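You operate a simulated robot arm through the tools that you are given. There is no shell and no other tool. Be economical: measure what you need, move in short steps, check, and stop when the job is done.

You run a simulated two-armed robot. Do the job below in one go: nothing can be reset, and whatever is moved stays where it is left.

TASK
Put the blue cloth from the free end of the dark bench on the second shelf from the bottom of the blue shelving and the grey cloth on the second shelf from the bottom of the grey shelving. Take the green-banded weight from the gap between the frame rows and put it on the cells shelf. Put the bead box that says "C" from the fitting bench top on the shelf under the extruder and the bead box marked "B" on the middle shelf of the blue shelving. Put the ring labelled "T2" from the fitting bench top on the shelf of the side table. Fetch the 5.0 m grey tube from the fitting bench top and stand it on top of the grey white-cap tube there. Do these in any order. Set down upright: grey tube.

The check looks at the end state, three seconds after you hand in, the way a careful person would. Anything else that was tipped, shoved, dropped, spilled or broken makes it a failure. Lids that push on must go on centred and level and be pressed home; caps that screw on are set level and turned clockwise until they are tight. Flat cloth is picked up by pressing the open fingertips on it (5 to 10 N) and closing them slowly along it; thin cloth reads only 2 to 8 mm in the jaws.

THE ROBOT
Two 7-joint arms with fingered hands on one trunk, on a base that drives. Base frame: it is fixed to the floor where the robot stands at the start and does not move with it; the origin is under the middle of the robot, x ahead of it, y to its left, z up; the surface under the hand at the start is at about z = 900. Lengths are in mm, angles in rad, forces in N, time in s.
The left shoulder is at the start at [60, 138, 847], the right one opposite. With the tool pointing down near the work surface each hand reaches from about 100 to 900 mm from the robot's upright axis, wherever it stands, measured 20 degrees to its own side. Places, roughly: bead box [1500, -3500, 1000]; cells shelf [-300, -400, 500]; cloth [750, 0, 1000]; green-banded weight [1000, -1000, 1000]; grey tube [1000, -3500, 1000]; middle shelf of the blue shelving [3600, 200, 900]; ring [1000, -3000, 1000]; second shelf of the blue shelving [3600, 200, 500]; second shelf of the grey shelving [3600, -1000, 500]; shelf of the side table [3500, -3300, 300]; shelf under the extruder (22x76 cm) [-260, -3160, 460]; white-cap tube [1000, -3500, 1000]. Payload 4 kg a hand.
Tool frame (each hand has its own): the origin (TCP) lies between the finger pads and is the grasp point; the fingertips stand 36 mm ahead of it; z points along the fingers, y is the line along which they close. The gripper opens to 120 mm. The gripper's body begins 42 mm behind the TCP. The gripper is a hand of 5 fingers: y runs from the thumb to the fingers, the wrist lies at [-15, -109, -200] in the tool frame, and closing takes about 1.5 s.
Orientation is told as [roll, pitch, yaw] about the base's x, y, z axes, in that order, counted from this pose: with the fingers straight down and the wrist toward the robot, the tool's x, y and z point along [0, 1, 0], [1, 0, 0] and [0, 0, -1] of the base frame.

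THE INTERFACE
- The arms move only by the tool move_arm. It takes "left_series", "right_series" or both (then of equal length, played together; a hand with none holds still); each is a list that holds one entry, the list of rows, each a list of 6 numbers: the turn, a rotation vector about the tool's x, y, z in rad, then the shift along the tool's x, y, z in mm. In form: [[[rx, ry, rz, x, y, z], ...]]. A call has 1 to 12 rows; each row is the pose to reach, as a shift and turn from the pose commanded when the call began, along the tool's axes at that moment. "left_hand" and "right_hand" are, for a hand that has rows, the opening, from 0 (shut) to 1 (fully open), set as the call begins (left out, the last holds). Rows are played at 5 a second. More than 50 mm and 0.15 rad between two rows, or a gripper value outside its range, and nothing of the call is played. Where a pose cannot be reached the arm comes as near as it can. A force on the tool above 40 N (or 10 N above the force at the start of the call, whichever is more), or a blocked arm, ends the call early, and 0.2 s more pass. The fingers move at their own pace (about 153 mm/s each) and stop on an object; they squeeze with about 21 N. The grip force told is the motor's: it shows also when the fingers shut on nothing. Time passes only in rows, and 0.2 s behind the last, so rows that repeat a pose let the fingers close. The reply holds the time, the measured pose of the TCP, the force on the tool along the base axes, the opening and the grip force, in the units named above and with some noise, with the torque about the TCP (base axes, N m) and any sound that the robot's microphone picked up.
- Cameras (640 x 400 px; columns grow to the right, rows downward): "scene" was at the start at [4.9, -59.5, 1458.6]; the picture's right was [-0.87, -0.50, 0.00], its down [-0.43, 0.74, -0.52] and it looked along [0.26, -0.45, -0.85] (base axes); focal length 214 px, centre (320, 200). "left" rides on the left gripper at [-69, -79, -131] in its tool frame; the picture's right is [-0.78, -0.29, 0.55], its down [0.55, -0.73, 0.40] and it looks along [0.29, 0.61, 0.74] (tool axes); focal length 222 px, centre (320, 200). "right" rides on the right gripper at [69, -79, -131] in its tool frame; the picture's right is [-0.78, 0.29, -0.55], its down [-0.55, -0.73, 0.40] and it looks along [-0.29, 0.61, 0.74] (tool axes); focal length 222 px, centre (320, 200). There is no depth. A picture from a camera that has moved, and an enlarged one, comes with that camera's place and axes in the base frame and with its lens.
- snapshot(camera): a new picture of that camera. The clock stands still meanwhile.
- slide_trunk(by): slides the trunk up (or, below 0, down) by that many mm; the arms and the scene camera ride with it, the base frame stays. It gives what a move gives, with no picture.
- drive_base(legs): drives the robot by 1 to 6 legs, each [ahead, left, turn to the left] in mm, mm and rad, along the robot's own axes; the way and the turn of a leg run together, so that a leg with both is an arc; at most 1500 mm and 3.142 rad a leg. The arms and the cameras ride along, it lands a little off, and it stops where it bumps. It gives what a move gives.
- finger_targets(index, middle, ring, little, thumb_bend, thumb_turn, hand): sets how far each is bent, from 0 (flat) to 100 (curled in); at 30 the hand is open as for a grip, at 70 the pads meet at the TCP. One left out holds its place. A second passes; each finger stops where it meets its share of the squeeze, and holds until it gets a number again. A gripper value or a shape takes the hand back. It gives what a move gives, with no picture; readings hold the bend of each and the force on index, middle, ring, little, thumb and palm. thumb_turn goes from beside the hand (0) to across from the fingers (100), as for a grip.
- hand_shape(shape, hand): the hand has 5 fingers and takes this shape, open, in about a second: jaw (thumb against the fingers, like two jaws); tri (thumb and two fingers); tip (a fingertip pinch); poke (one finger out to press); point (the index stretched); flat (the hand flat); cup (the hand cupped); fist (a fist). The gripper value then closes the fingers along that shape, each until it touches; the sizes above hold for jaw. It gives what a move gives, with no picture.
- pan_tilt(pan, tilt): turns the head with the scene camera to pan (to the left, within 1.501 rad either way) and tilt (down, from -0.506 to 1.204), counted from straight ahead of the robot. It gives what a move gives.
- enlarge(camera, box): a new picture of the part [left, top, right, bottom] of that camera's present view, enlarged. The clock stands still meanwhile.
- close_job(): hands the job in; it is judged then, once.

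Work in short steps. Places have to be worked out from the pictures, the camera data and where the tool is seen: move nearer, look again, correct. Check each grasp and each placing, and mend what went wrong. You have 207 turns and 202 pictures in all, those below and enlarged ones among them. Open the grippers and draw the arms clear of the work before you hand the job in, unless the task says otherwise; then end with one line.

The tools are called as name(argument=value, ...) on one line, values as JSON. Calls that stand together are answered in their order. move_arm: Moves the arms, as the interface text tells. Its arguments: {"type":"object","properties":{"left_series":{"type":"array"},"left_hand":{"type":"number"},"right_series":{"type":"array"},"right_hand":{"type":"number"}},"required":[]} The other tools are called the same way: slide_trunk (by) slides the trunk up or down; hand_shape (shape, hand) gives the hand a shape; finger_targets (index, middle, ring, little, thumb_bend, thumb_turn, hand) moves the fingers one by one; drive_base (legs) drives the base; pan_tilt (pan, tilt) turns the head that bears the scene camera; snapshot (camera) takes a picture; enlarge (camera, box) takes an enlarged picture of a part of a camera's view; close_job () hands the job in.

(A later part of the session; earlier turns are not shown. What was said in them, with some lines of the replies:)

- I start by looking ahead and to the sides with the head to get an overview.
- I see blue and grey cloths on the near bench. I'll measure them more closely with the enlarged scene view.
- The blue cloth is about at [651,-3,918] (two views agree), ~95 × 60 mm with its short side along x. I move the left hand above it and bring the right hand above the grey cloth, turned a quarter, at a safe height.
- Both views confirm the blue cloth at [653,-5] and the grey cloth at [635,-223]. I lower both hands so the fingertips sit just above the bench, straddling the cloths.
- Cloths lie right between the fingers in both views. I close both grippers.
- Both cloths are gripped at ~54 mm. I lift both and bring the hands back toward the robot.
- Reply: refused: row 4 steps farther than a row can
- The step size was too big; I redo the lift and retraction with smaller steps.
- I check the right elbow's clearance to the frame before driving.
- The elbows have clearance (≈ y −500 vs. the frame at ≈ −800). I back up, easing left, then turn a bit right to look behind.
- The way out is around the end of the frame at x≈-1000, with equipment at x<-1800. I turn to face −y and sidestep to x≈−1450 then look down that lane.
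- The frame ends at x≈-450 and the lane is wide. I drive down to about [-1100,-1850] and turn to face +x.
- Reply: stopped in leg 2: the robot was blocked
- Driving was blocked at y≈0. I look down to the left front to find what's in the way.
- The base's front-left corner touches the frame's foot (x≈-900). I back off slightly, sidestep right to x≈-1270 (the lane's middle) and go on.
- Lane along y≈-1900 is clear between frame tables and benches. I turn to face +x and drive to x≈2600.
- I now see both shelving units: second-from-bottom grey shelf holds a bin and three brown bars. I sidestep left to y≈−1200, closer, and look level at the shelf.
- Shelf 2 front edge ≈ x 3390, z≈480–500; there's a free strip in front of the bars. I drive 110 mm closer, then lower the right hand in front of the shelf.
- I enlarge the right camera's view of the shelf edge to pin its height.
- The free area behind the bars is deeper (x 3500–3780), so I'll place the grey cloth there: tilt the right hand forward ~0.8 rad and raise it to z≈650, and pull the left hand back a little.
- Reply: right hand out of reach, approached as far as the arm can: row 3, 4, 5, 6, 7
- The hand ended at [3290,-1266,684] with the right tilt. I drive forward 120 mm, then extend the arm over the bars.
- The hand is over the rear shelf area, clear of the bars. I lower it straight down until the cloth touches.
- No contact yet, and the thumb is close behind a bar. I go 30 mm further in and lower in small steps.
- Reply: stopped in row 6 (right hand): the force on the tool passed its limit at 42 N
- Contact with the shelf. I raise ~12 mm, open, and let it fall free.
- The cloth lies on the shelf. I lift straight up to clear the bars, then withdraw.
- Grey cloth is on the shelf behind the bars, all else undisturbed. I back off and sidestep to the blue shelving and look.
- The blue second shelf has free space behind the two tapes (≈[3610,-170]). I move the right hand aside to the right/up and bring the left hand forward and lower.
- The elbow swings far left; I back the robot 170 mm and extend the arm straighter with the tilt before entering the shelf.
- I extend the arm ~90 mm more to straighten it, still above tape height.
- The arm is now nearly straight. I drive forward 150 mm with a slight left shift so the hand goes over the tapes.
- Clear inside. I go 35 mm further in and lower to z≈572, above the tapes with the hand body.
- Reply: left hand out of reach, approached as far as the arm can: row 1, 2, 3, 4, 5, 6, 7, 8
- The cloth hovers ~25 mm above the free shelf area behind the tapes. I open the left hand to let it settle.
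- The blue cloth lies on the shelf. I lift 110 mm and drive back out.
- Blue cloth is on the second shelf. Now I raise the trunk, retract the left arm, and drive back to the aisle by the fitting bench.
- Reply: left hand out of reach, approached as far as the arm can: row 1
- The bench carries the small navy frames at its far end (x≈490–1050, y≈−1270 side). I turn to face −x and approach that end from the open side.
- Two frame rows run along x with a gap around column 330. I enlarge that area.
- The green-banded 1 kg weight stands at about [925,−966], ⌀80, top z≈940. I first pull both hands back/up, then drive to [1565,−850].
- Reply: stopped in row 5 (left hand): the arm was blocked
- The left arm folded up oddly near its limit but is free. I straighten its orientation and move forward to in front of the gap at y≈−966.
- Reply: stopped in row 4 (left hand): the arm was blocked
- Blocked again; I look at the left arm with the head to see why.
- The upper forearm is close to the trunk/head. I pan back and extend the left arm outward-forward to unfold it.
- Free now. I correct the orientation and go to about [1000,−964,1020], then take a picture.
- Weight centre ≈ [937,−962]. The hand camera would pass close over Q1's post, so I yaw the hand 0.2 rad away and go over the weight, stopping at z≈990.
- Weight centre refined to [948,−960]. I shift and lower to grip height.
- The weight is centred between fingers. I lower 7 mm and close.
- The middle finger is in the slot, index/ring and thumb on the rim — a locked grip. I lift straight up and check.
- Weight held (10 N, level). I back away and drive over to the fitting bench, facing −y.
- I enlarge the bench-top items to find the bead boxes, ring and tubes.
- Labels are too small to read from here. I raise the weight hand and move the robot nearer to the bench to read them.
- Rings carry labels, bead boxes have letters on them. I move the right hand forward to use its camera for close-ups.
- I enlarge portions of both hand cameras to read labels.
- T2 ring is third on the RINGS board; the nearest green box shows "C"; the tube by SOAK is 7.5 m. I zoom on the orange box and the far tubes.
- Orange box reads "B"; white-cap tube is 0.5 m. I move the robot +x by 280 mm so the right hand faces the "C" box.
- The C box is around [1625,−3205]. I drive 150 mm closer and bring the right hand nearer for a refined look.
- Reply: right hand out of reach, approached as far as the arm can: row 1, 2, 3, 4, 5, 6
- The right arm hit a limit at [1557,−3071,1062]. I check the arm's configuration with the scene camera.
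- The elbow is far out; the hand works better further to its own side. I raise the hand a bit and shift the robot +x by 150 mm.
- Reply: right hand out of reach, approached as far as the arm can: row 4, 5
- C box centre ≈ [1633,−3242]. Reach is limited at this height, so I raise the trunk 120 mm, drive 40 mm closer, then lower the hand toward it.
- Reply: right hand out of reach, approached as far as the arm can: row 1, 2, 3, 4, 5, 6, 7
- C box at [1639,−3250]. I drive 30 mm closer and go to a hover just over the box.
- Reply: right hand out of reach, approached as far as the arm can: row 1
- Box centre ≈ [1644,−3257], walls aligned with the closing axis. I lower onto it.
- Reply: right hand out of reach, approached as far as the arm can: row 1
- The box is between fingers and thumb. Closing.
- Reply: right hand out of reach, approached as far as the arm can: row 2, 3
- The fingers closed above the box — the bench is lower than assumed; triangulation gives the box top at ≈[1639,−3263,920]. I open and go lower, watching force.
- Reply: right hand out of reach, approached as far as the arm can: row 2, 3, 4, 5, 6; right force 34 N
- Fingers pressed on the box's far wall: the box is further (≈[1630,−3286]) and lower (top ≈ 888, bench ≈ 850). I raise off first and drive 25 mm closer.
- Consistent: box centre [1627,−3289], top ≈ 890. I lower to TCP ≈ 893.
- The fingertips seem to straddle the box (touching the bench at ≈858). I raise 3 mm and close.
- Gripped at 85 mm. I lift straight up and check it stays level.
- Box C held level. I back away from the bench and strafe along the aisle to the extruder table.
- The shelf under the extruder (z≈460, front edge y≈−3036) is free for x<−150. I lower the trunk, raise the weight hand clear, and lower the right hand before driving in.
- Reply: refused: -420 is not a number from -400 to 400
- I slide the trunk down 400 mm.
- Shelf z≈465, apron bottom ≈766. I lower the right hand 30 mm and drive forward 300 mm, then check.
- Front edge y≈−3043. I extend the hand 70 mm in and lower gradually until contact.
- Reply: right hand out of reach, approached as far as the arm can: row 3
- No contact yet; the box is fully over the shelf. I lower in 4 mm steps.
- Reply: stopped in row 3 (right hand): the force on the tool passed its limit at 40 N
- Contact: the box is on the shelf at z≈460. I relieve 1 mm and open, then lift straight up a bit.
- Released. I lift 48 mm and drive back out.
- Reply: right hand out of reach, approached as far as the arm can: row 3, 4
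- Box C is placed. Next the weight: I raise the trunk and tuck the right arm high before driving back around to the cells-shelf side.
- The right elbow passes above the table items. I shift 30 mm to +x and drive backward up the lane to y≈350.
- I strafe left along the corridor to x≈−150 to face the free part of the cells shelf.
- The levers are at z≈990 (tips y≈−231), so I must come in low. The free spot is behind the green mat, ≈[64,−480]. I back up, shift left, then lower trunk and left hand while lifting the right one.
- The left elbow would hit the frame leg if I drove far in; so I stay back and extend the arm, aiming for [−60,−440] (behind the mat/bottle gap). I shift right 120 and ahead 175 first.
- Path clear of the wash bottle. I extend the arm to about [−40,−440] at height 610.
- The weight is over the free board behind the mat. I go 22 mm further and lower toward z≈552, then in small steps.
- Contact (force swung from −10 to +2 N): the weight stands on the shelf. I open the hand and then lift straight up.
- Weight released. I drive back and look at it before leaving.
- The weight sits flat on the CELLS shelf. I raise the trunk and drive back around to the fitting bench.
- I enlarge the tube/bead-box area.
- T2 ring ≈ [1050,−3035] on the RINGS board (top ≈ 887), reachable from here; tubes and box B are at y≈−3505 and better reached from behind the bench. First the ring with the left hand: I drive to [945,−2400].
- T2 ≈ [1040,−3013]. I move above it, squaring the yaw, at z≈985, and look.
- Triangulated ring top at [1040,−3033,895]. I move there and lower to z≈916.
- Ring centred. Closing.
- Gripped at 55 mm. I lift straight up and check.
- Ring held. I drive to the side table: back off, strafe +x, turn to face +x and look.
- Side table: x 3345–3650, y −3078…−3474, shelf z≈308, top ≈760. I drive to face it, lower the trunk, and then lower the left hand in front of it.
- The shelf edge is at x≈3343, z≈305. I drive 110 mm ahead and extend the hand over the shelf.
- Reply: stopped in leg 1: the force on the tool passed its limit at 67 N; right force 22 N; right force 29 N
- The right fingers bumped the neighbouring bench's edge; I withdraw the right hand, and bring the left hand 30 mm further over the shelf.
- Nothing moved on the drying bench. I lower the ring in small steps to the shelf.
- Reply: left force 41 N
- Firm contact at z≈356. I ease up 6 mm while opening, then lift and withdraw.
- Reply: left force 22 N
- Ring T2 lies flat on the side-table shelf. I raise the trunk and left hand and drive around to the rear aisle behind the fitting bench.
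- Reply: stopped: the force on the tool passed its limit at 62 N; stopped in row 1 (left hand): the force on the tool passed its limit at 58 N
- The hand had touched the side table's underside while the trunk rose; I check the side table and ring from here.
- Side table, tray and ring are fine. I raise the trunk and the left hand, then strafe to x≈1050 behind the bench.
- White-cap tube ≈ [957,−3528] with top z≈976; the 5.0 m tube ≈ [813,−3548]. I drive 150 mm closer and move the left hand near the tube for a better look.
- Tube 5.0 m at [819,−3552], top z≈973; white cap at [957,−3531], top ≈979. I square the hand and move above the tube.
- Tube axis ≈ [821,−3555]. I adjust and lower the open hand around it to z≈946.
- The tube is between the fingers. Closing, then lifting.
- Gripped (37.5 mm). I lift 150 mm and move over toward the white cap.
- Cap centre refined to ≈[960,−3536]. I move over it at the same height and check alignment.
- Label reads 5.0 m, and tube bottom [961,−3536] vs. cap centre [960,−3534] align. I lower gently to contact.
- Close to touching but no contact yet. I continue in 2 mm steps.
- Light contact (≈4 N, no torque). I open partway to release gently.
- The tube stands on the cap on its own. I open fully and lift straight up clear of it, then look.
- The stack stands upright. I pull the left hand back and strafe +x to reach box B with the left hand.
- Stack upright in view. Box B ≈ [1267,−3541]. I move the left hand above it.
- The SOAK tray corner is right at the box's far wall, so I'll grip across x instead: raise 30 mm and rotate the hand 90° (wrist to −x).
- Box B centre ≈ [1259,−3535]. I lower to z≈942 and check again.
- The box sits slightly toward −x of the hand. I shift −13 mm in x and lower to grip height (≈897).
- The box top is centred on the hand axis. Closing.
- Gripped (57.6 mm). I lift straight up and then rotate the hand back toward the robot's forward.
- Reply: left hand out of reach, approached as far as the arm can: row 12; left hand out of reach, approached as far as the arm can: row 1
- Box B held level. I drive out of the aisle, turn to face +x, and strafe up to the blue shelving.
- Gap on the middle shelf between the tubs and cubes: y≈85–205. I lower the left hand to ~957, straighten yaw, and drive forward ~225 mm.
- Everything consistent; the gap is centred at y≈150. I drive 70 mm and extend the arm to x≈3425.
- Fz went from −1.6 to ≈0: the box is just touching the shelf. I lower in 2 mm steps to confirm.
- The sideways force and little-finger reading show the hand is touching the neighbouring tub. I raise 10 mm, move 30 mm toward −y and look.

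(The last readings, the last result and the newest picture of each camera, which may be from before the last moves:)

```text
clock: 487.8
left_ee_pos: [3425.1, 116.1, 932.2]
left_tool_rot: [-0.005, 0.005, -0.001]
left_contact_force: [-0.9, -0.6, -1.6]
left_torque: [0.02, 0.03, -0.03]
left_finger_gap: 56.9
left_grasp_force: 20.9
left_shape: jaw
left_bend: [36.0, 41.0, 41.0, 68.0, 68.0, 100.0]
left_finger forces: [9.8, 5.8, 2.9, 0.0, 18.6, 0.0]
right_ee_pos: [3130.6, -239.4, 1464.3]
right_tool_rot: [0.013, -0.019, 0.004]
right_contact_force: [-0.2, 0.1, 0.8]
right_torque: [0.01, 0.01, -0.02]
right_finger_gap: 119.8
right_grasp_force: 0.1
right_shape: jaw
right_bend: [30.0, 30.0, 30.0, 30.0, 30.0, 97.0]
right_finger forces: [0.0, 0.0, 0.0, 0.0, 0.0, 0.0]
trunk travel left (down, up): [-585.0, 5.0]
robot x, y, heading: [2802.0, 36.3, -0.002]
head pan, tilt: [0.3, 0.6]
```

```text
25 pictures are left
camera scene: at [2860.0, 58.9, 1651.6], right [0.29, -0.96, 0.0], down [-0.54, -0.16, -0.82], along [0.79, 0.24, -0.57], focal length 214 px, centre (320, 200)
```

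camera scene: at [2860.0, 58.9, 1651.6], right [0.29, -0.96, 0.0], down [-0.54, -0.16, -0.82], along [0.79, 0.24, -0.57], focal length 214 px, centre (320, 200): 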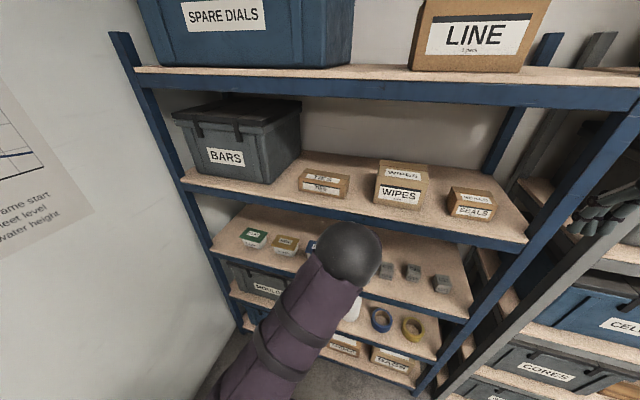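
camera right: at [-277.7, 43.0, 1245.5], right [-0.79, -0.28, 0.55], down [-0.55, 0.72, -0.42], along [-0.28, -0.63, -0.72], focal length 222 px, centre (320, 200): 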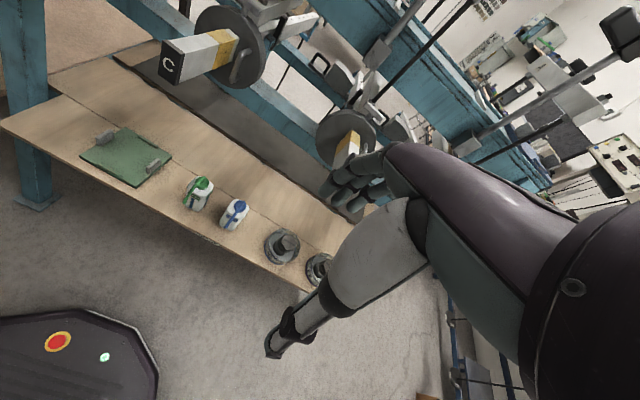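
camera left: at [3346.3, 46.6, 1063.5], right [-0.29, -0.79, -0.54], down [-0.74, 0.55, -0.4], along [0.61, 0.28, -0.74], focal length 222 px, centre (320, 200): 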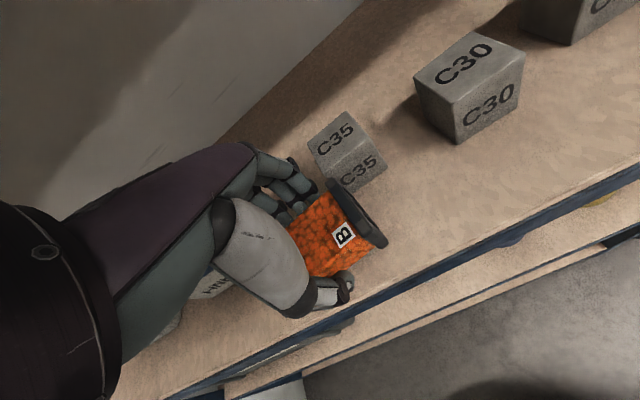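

Free of the tub now (−1.6 N). I shift 8 mm toward the front and lower in small steps.

move_arm(left_series=[[[0, 0, 0, 3, -8, 5], [0, 0, 0, 3, -8, 12], [0, 0, 0, 3, -8, 18], [0, 0, 0, 3, -8, 18]]])

move_arm(left_series=[[[0, 0, 0, 0, 0, 3], [0, 0, 0, 0, 0, 6], [0, 0, 0, 0, 0, 6]]])

```text
clock: 488.8
left_ee_pos: [3417.2, 120.5, 917.0]
left_tool_rot: [-0.005, 0.0, 0.0]
left_contact_force: [0.6, 1.5, 14.6]
left_torque: [0.07, -0.24, 0.06]
left_finger_gap: 56.9
left_grasp_force: 21.0
left_shape: jaw
left_bend: [36.0, 41.0, 41.0, 68.0, 68.0, 100.0]
left_finger forces: [11.0, 6.8, 3.2, 0.0, 20.6, 0.0]
right_ee_pos: [3130.4, -239.8, 1464.4]
right_tool_rot: [0.012, -0.019, 0.003]
right_contact_force: [-0.2, -0.2, -0.6]
right_torque: [-0.01, 0.01, -0.03]
right_finger_gap: 119.7
right_grasp_force: 0.0
right_shape: jaw
right_bend: [30.0, 30.0, 30.0, 30.0, 30.0, 97.0]
right_finger forces: [0.0, 0.1, 0.0, 0.0, 0.0, 0.1]
trunk travel left (down, up): [-585.0, 5.0]
robot x, y, heading: [2801.8, 33.5, -0.002]
head pan, tilt: [0.3, 0.6]
```

```text
clock: 489.4
left_ee_pos: [3419.1, 118.4, 916.5]
left_tool_rot: [-0.008, -0.009, -0.001]
left_contact_force: [-7.3, 1.5, 22.0]
left_torque: [0.04, 0.27, 0.07]
left_finger_gap: 57.0
left_grasp_force: 21.1
left_shape: jaw
left_bend: [37.0, 42.0, 42.0, 68.0, 68.0, 100.0]
left_finger forces: [9.3, 5.2, 2.7, 0.0, 27.3, 0.0]
right_ee_pos: [3131.1, -240.4, 1463.9]
right_tool_rot: [0.012, -0.019, 0.003]
right_contact_force: [-0.8, 0.3, -0.3]
right_torque: [-0.01, -0.02, 0.0]
right_finger_gap: 119.7
right_grasp_force: 0.0
right_shape: jaw
right_bend: [30.0, 30.0, 30.0, 30.0, 30.0, 97.0]
right_finger forces: [0.0, 0.0, 0.0, 0.1, 0.1, 0.0]
trunk travel left (down, up): [-585.0, 5.0]
robot x, y, heading: [2805.2, 33.7, -0.006]
head pan, tilt: [0.3, 0.6]
stopped in row 2 (left hand): the force on the tool passed its limit at 43 N (the readings are from after the stop); the commanded pose is now the measured one
```

Firm contact at z≈917: the box is on the shelf. I ease up 2 mm, open partly (clear of the cube), and lift straight up.

move_arm(left_series=[[[0, 0, 0, 0, 0, -2], [0, 0, 0, 0, 0, -2]]])

move_arm(left_series=[[[0, 0, 0, 0, 0, 0], [0, 0, 0, 0, 0, 0], [0, 0, 0, 0, 0, 0], [0, 0, 0, 0, 0, 0]]], left_hand=0.68)

snapshot(camera="left")

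```text
clock: 490.0
left_ee_pos: [3418.0, 119.1, 917.2]
left_tool_rot: [-0.007, -0.006, 0.0]
left_contact_force: [-1.2, 0.9, 14.3]
left_torque: [0.04, -0.03, 0.02]
left_finger_gap: 57.2
left_grasp_force: 21.2
left_shape: jaw
left_bend: [37.0, 42.0, 42.0, 68.0, 68.0, 100.0]
left_finger forces: [10.6, 6.1, 3.1, 0.0, 21.0, 0.0]
right_ee_pos: [3130.2, -240.8, 1464.1]
right_tool_rot: [0.013, -0.018, 0.003]
right_contact_force: [-0.1, -0.5, 0.7]
right_torque: [0.01, -0.03, 0.02]
right_finger_gap: 119.6
right_grasp_force: 0.1
right_shape: jaw
right_bend: [30.0, 30.0, 30.0, 30.0, 30.0, 97.0]
right_finger forces: [0.0, 0.0, 0.0, 0.1, 0.0, 0.0]
trunk travel left (down, up): [-585.0, 5.0]
robot x, y, heading: [2808.7, 33.4, -0.005]
head pan, tilt: [0.3, 0.6]
```

```text
clock: 491.0
left_ee_pos: [3418.5, 118.8, 916.5]
left_tool_rot: [-0.008, -0.003, -0.002]
left_contact_force: [-2.2, -0.4, 9.5]
left_torque: [-0.02, -0.36, 0.03]
left_finger_gap: 78.7
left_grasp_force: 0.2
left_shape: jaw
left_bend: [36.0, 40.0, 37.0, 61.0, 43.0, 100.0]
left_finger forces: [6.7, 2.5, 0.0, 0.0, 0.1, 0.1]
right_ee_pos: [3130.9, -241.0, 1463.5]
right_tool_rot: [0.011, -0.02, 0.004]
right_contact_force: [1.2, -0.1, 0.3]
right_torque: [0.03, -0.01, 0.04]
right_finger_gap: 120.0
right_grasp_force: 0.0
right_shape: jaw
right_bend: [30.0, 30.0, 30.0, 30.0, 30.0, 97.0]
right_finger forces: [0.0, 0.0, 0.0, 0.1, 0.0, 0.1]
trunk travel left (down, up): [-585.0, 5.0]
robot x, y, heading: [2804.4, 35.5, -0.007]
head pan, tilt: [0.3, 0.6]
```

```text
24 pictures are left
camera left: at [3338.9, 49.3, 1046.0], right [-0.29, -0.79, -0.54], down [-0.73, 0.55, -0.4], along [0.62, 0.28, -0.74], focal length 222 px, centre (320, 200)
```

left: 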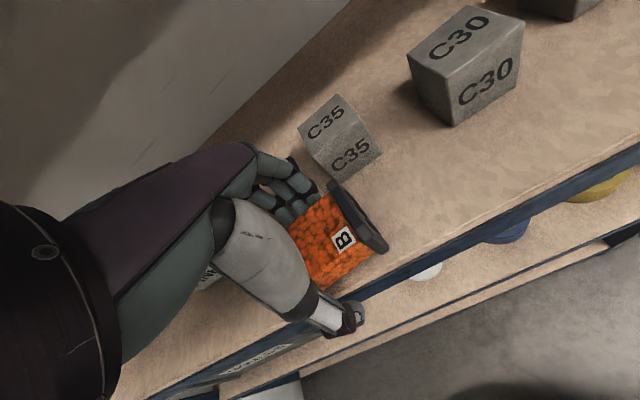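

Index/middle tips still press lightly (on the shelf). I lift 4 mm and see the forces.

move_arm(left_series=[[[0, 0, 0, 0, 0, -2], [0, 0, 0, 0, 1, -5], [0, 0, 0, 0, 2, -5]]])

snapshot(camera="left")

```text
clock: 491.8
left_ee_pos: [3422.4, 118.5, 920.3]
left_tool_rot: [-0.007, -0.002, 0.001]
left_contact_force: [0.1, -0.5, 0.1]
left_torque: [-0.01, 0.0, 0.02]
left_finger_gap: 81.4
left_grasp_force: 0.1
left_shape: jaw
left_bend: [35.0, 39.0, 37.0, 61.0, 43.0, 100.0]
left_finger forces: [0.0, 0.0, 0.0, 0.1, 0.1, 0.1]
right_ee_pos: [3132.1, -240.2, 1462.4]
right_tool_rot: [0.013, -0.017, 0.003]
right_contact_force: [-0.1, -0.1, 0.4]
right_torque: [0.02, 0.01, 0.04]
right_finger_gap: 119.6
right_grasp_force: 0.1
right_shape: jaw
right_bend: [30.0, 30.0, 30.0, 30.0, 30.0, 97.0]
right_finger forces: [0.1, 0.0, 0.0, 0.0, 0.0, 0.0]
trunk travel left (down, up): [-585.0, 5.0]
robot x, y, heading: [2804.7, 34.7, -0.005]
head pan, tilt: [0.3, 0.6]
```

```text
23 pictures are left
camera left: at [3342.0, 49.6, 1050.7], right [-0.29, -0.79, -0.54], down [-0.73, 0.55, -0.4], along [0.61, 0.28, -0.74], focal length 222 px, centre (320, 200)
```

left: 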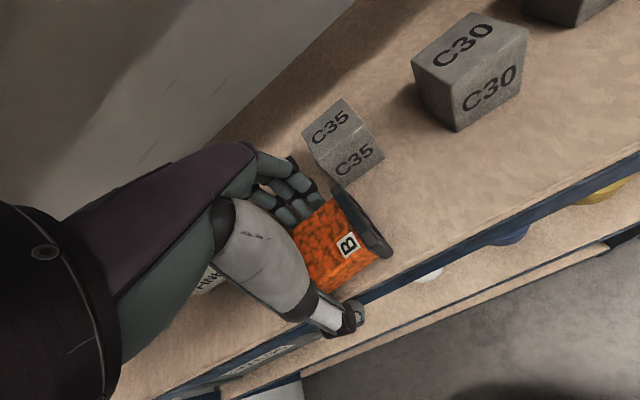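

No forces now and the box stays put. I lift straight up 70 mm and withdraw, then look at the shelf.

move_arm(left_series=[[[0, 0, 0, 0, 0, -12], [0, 0, 0, 0, 0, -30], [0, 0, 0, 0, 0, -50], [0, 0, 0, 0, 0, -70], [0, 0, 0, 0, -40, -75], [0, 0, 0, 0, -85, -75], [0, 0, 0, 0, -130, -75], [0, 0, 0, 0, -170, -75], [0, 0, 0, 0, -170, -75]]])

drive_base(legs=[[-250, 0, 0]])

snapshot(camera="left")

snapshot(camera="scene")

```text
clock: 493.8
left_ee_pos: [3250.7, 120.3, 994.2]
left_tool_rot: [-0.009, -0.004, 0.0]
left_contact_force: [0.4, -0.6, -0.3]
left_torque: [0.06, 0.0, -0.01]
left_finger_gap: 81.5
left_grasp_force: 0.1
left_shape: jaw
left_bend: [35.0, 39.0, 37.0, 61.0, 43.0, 100.0]
left_finger forces: [0.0, 0.1, 0.0, 0.0, 0.0, 0.1]
right_ee_pos: [3131.7, -240.6, 1463.5]
right_tool_rot: [0.012, -0.018, 0.005]
right_contact_force: [1.3, 0.0, -0.2]
right_torque: [0.02, -0.03, 0.01]
right_finger_gap: 119.4
right_grasp_force: 0.0
right_shape: jaw
right_bend: [30.0, 30.0, 30.0, 30.0, 30.0, 97.0]
right_finger forces: [0.0, 0.1, 0.0, 0.0, 0.0, 0.0]
trunk travel left (down, up): [-585.0, 5.0]
robot x, y, heading: [2805.0, 32.8, 0.0]
head pan, tilt: [0.3, 0.6]
```

```text
clock: 495.6
left_ee_pos: [3000.1, 120.9, 996.0]
left_tool_rot: [-0.007, -0.006, -0.004]
left_contact_force: [-0.4, -0.7, -0.9]
left_torque: [0.01, -0.01, 0.02]
left_finger_gap: 81.6
left_grasp_force: 0.0
left_shape: jaw
left_bend: [35.0, 39.0, 37.0, 61.0, 43.0, 100.0]
left_finger forces: [0.0, 0.0, 0.1, 0.1, 0.0, 0.0]
right_ee_pos: [2879.6, -238.0, 1462.6]
right_tool_rot: [0.014, -0.02, 0.0]
right_contact_force: [0.1, -0.4, 0.0]
right_torque: [0.04, -0.03, 0.04]
right_finger_gap: 119.9
right_grasp_force: 0.1
right_shape: jaw
right_bend: [30.0, 30.0, 30.0, 30.0, 30.0, 97.0]
right_finger forces: [0.0, 0.0, 0.0, 0.0, 0.0, 0.0]
trunk travel left (down, up): [-585.0, 5.0]
robot x, y, heading: [2557.6, 32.9, -0.013]
head pan, tilt: [0.3, 0.6]
```

```text
22 pictures are left
camera left: at [2920.0, 51.2, 1125.1], right [-0.29, -0.79, -0.54], down [-0.73, 0.55, -0.41], along [0.62, 0.28, -0.74], focal length 222 px, centre (320, 200)
```

left: 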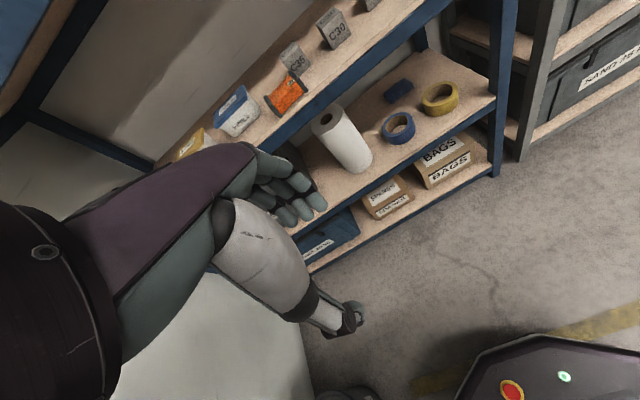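

```text
21 pictures are left
camera scene: at [2608.5, 60.0, 1651.7], right [0.29, -0.96, 0.0], down [-0.54, -0.16, -0.83], along [0.79, 0.24, -0.56], focal length 214 px, centre (320, 200)
```

scene: 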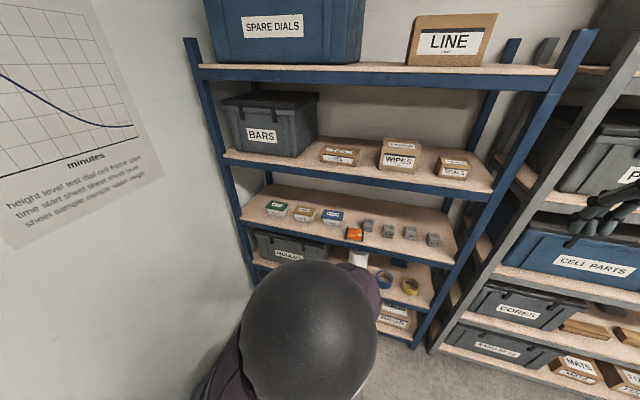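

I enlarge the shelf to check that the tubs and cube are undisturbed.

enlarge(camera="scene", box=[240, 180, 460, 300])

```text
2.91 times, centred on (350, 240) of scene
camera zoom: at [2608.5, 60.0, 1651.7], right [0.29, -0.96, 0.0], down [-0.54, -0.16, -0.83], along [0.79, 0.24, -0.56], focal length 624 px, centre (233, 84)
```

zoom: 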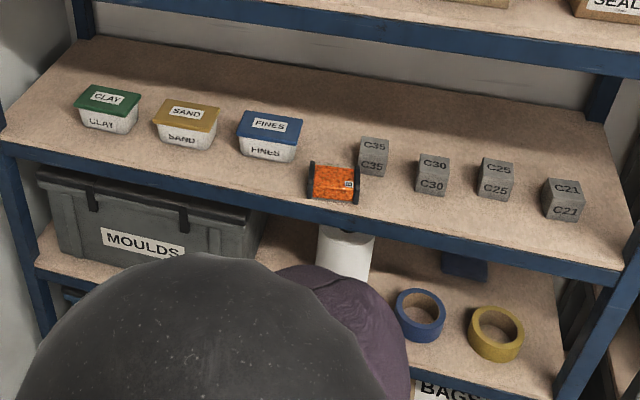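

All fine there. I open the left hand fully, turn the base and look back at the tube stack to verify it still stands.

move_arm(left_series=[[[0, 0, 0, 0, 0, 0], [0, 0, 0, 0, 0, 0], [0, 0, 0, 0, 0, 0]]], left_hand=1)

drive_base(legs=[[-100, -700, 0], [0, 0, -1.3]])

pan_tilt(pan=-0.6, tilt=0.25)

snapshot(camera="scene")

```text
clock: 496.4
left_ee_pos: [3001.2, 119.8, 996.1]
left_tool_rot: [-0.008, -0.005, -0.004]
left_contact_force: [0.4, -0.7, 0.0]
left_torque: [0.02, 0.0, -0.04]
left_finger_gap: 119.8
left_grasp_force: 0.1
left_shape: jaw
left_bend: [30.0, 30.0, 30.0, 30.0, 30.0, 97.0]
left_finger forces: [0.0, 0.1, 0.0, 0.0, 0.1, 0.0]
right_ee_pos: [2880.3, -241.1, 1463.2]
right_tool_rot: [0.012, -0.018, 0.002]
right_contact_force: [0.1, 0.4, 0.9]
right_torque: [-0.02, 0.04, 0.02]
right_finger_gap: 119.9
right_grasp_force: 0.1
right_shape: jaw
right_bend: [30.0, 30.0, 30.0, 30.0, 30.0, 97.0]
right_finger forces: [0.0, 0.1, 0.1, 0.1, 0.0, 0.0]
trunk travel left (down, up): [-585.0, 5.0]
robot x, y, heading: [2554.3, 32.4, -0.009]
head pan, tilt: [0.3, 0.6]
```

```text
clock: 503.5
left_ee_pos: [2657.2, -1065.7, 994.8]
left_tool_rot: [-0.008, -0.004, -1.29]
left_contact_force: [0.2, 0.1, -0.7]
left_torque: [0.0, -0.01, 0.01]
left_finger_gap: 119.5
left_grasp_force: 0.0
left_shape: jaw
left_bend: [30.0, 30.0, 30.0, 30.0, 30.0, 97.0]
left_finger forces: [0.0, 0.0, 0.0, 0.0, 0.0, 0.0]
right_ee_pos: [2279.1, -1051.6, 1462.7]
right_tool_rot: [0.014, -0.019, -1.287]
right_contact_force: [0.0, -0.2, -0.1]
right_torque: [-0.03, 0.0, -0.01]
right_finger_gap: 119.9
right_grasp_force: 0.0
right_shape: jaw
right_bend: [30.0, 30.0, 30.0, 30.0, 30.0, 97.0]
right_finger forces: [0.0, 0.0, 0.0, 0.0, 0.1, 0.1]
trunk travel left (down, up): [-585.0, 5.0]
robot x, y, heading: [2447.6, -660.7, -1.298]
head pan, tilt: [0.3, 0.6]
```

```text
clock: 504.7
left_ee_pos: [2658.6, -1066.0, 995.4]
left_tool_rot: [-0.007, -0.003, -1.289]
left_contact_force: [-0.5, -0.2, -0.1]
left_torque: [0.01, -0.05, 0.03]
left_finger_gap: 119.7
left_grasp_force: 0.1
left_shape: jaw
left_bend: [30.0, 30.0, 30.0, 30.0, 30.0, 97.0]
left_finger forces: [0.1, 0.0, 0.0, 0.0, 0.0, 0.0]
right_ee_pos: [2277.5, -1051.7, 1463.3]
right_tool_rot: [0.012, -0.018, -1.286]
right_contact_force: [-0.6, -0.2, -0.2]
right_torque: [0.02, -0.01, -0.01]
right_finger_gap: 120.1
right_grasp_force: 0.2
right_shape: jaw
right_bend: [30.0, 30.0, 30.0, 30.0, 30.0, 97.0]
right_finger forces: [0.1, 0.1, 0.0, 0.0, 0.0, 0.0]
trunk travel left (down, up): [-585.0, 5.0]
robot x, y, heading: [2451.3, -663.4, -1.293]
head pan, tilt: [-0.6, 0.25]
```

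```text
19 pictures are left
camera scene: at [2412.5, -721.6, 1683.8], right [-0.95, 0.32, 0.0], down [0.08, 0.23, -0.97], along [-0.31, -0.92, -0.25], focal length 214 px, centre (320, 200)
```

scene: 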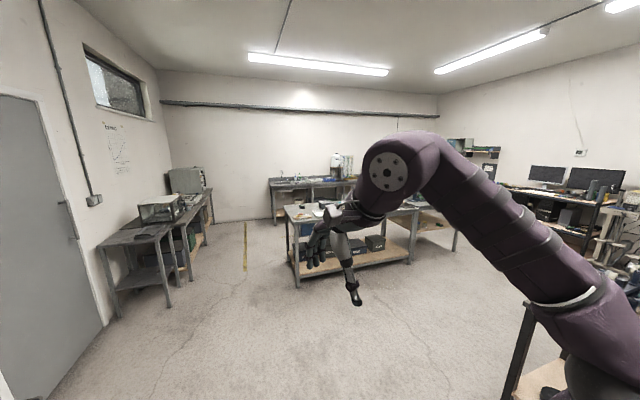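

The right arm hides the spot; I turn the base a bit further so the view passes between the arms.

drive_base(legs=[[0, 0, -0.75]])

pan_tilt(pan=0.0, tilt=0.25)

snapshot(camera="scene")

```text
clock: 507.1
left_ee_pos: [2327.2, -1099.3, 993.3]
left_tool_rot: [-0.006, -0.004, -2.039]
left_contact_force: [0.0, 0.6, -0.1]
left_torque: [0.0, -0.01, 0.04]
left_finger_gap: 119.6
left_grasp_force: 0.0
left_shape: jaw
left_bend: [30.0, 30.0, 30.0, 30.0, 30.0, 97.0]
left_finger forces: [0.0, 0.0, 0.1, 0.1, 0.1, 0.0]
right_ee_pos: [2058.2, -830.9, 1462.2]
right_tool_rot: [0.012, -0.017, -2.035]
right_contact_force: [0.5, -0.7, 0.2]
right_torque: [0.03, -0.04, 0.0]
right_finger_gap: 119.9
right_grasp_force: 0.1
right_shape: jaw
right_bend: [30.0, 30.0, 30.0, 30.0, 30.0, 97.0]
right_finger forces: [0.0, 0.0, 0.0, 0.0, 0.0, 0.1]
trunk travel left (down, up): [-585.0, 5.0]
robot x, y, heading: [2446.8, -659.3, -2.042]
head pan, tilt: [-0.6, 0.25]
```

```text
clock: 508.1
left_ee_pos: [2327.3, -1098.2, 994.8]
left_tool_rot: [-0.007, -0.004, -2.039]
left_contact_force: [0.5, -0.3, 0.9]
left_torque: [-0.02, 0.03, 0.03]
left_finger_gap: 119.7
left_grasp_force: 0.1
left_shape: jaw
left_bend: [30.0, 30.0, 30.0, 30.0, 30.0, 97.0]
left_finger forces: [0.0, 0.0, 0.0, 0.0, 0.1, 0.0]
right_ee_pos: [2059.0, -829.9, 1464.1]
right_tool_rot: [0.012, -0.017, -2.036]
right_contact_force: [0.4, -0.1, 0.0]
right_torque: [0.01, 0.01, 0.04]
right_finger_gap: 119.9
right_grasp_force: 0.1
right_shape: jaw
right_bend: [30.0, 30.0, 30.0, 30.0, 30.0, 97.0]
right_finger forces: [0.0, 0.0, 0.1, 0.1, 0.1, 0.0]
trunk travel left (down, up): [-585.0, 5.0]
robot x, y, heading: [2452.0, -659.5, -2.046]
head pan, tilt: [0.0, 0.25]
```

```text
18 pictures are left
camera scene: at [2421.3, -718.3, 1683.8], right [-0.89, 0.46, 0.0], down [0.11, 0.22, -0.97], along [-0.44, -0.86, -0.25], focal length 214 px, centre (320, 200)
```

scene: 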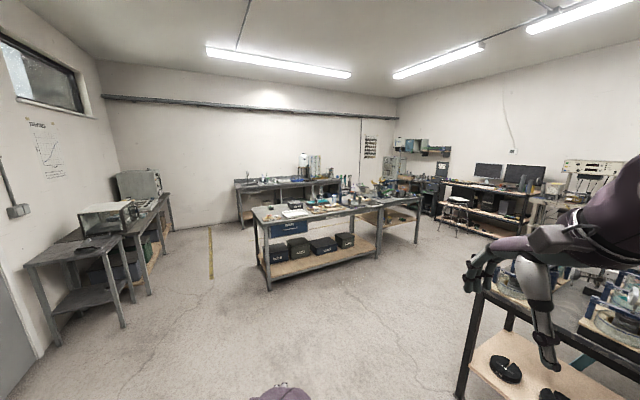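

enlarge(camera="scene", box=[270, 170, 400, 240])

enlarge(camera="scene", box=[320, 180, 352, 204])

```text
4.92 times, centred on (335, 205) of scene
camera zoom: at [2421.3, -718.3, 1683.8], right [-0.89, 0.46, 0.0], down [0.11, 0.22, -0.97], along [-0.44, -0.86, -0.25], focal length 1056 px, centre (246, 175)
```

zoom: 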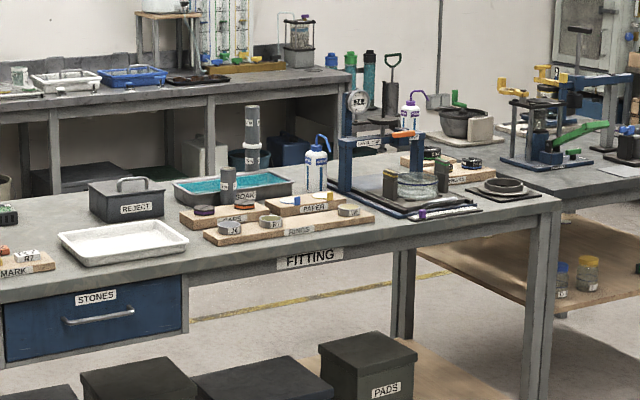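

```text
16.00 times, centred on (336, 192) of scene
camera zoom: at [2421.3, -718.3, 1683.8], right [-0.89, 0.46, 0.0], down [0.11, 0.22, -0.97], along [-0.44, -0.86, -0.25], focal length 3432 px, centre (64, 328)
```

zoom: 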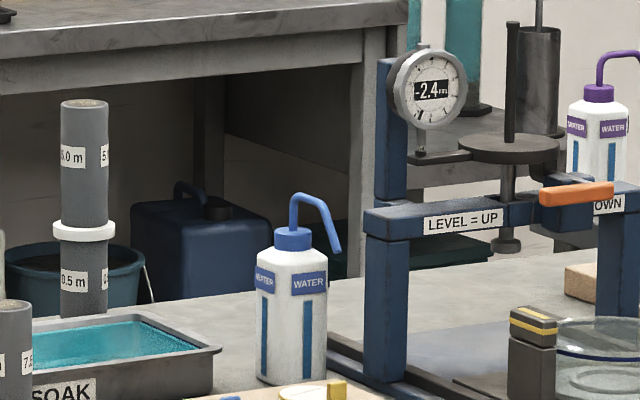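

The 5.0 m tube stands upright and centred on the white-cap tube, and everything else on the bench is in order. Both grippers are open and clear of the work, so I hand the job in.

close_job()

```text
The job is handed in.
```

All seven items are placed: both cloths, the green-banded weight, bead boxes C and B, the T2 ring, and the 5.0 m tube, which stands upright on the white-cap tube; in a few brief contacts the hands also touched the drying bench, the side table and the FINES tub, and nothing looked moved when I checked.
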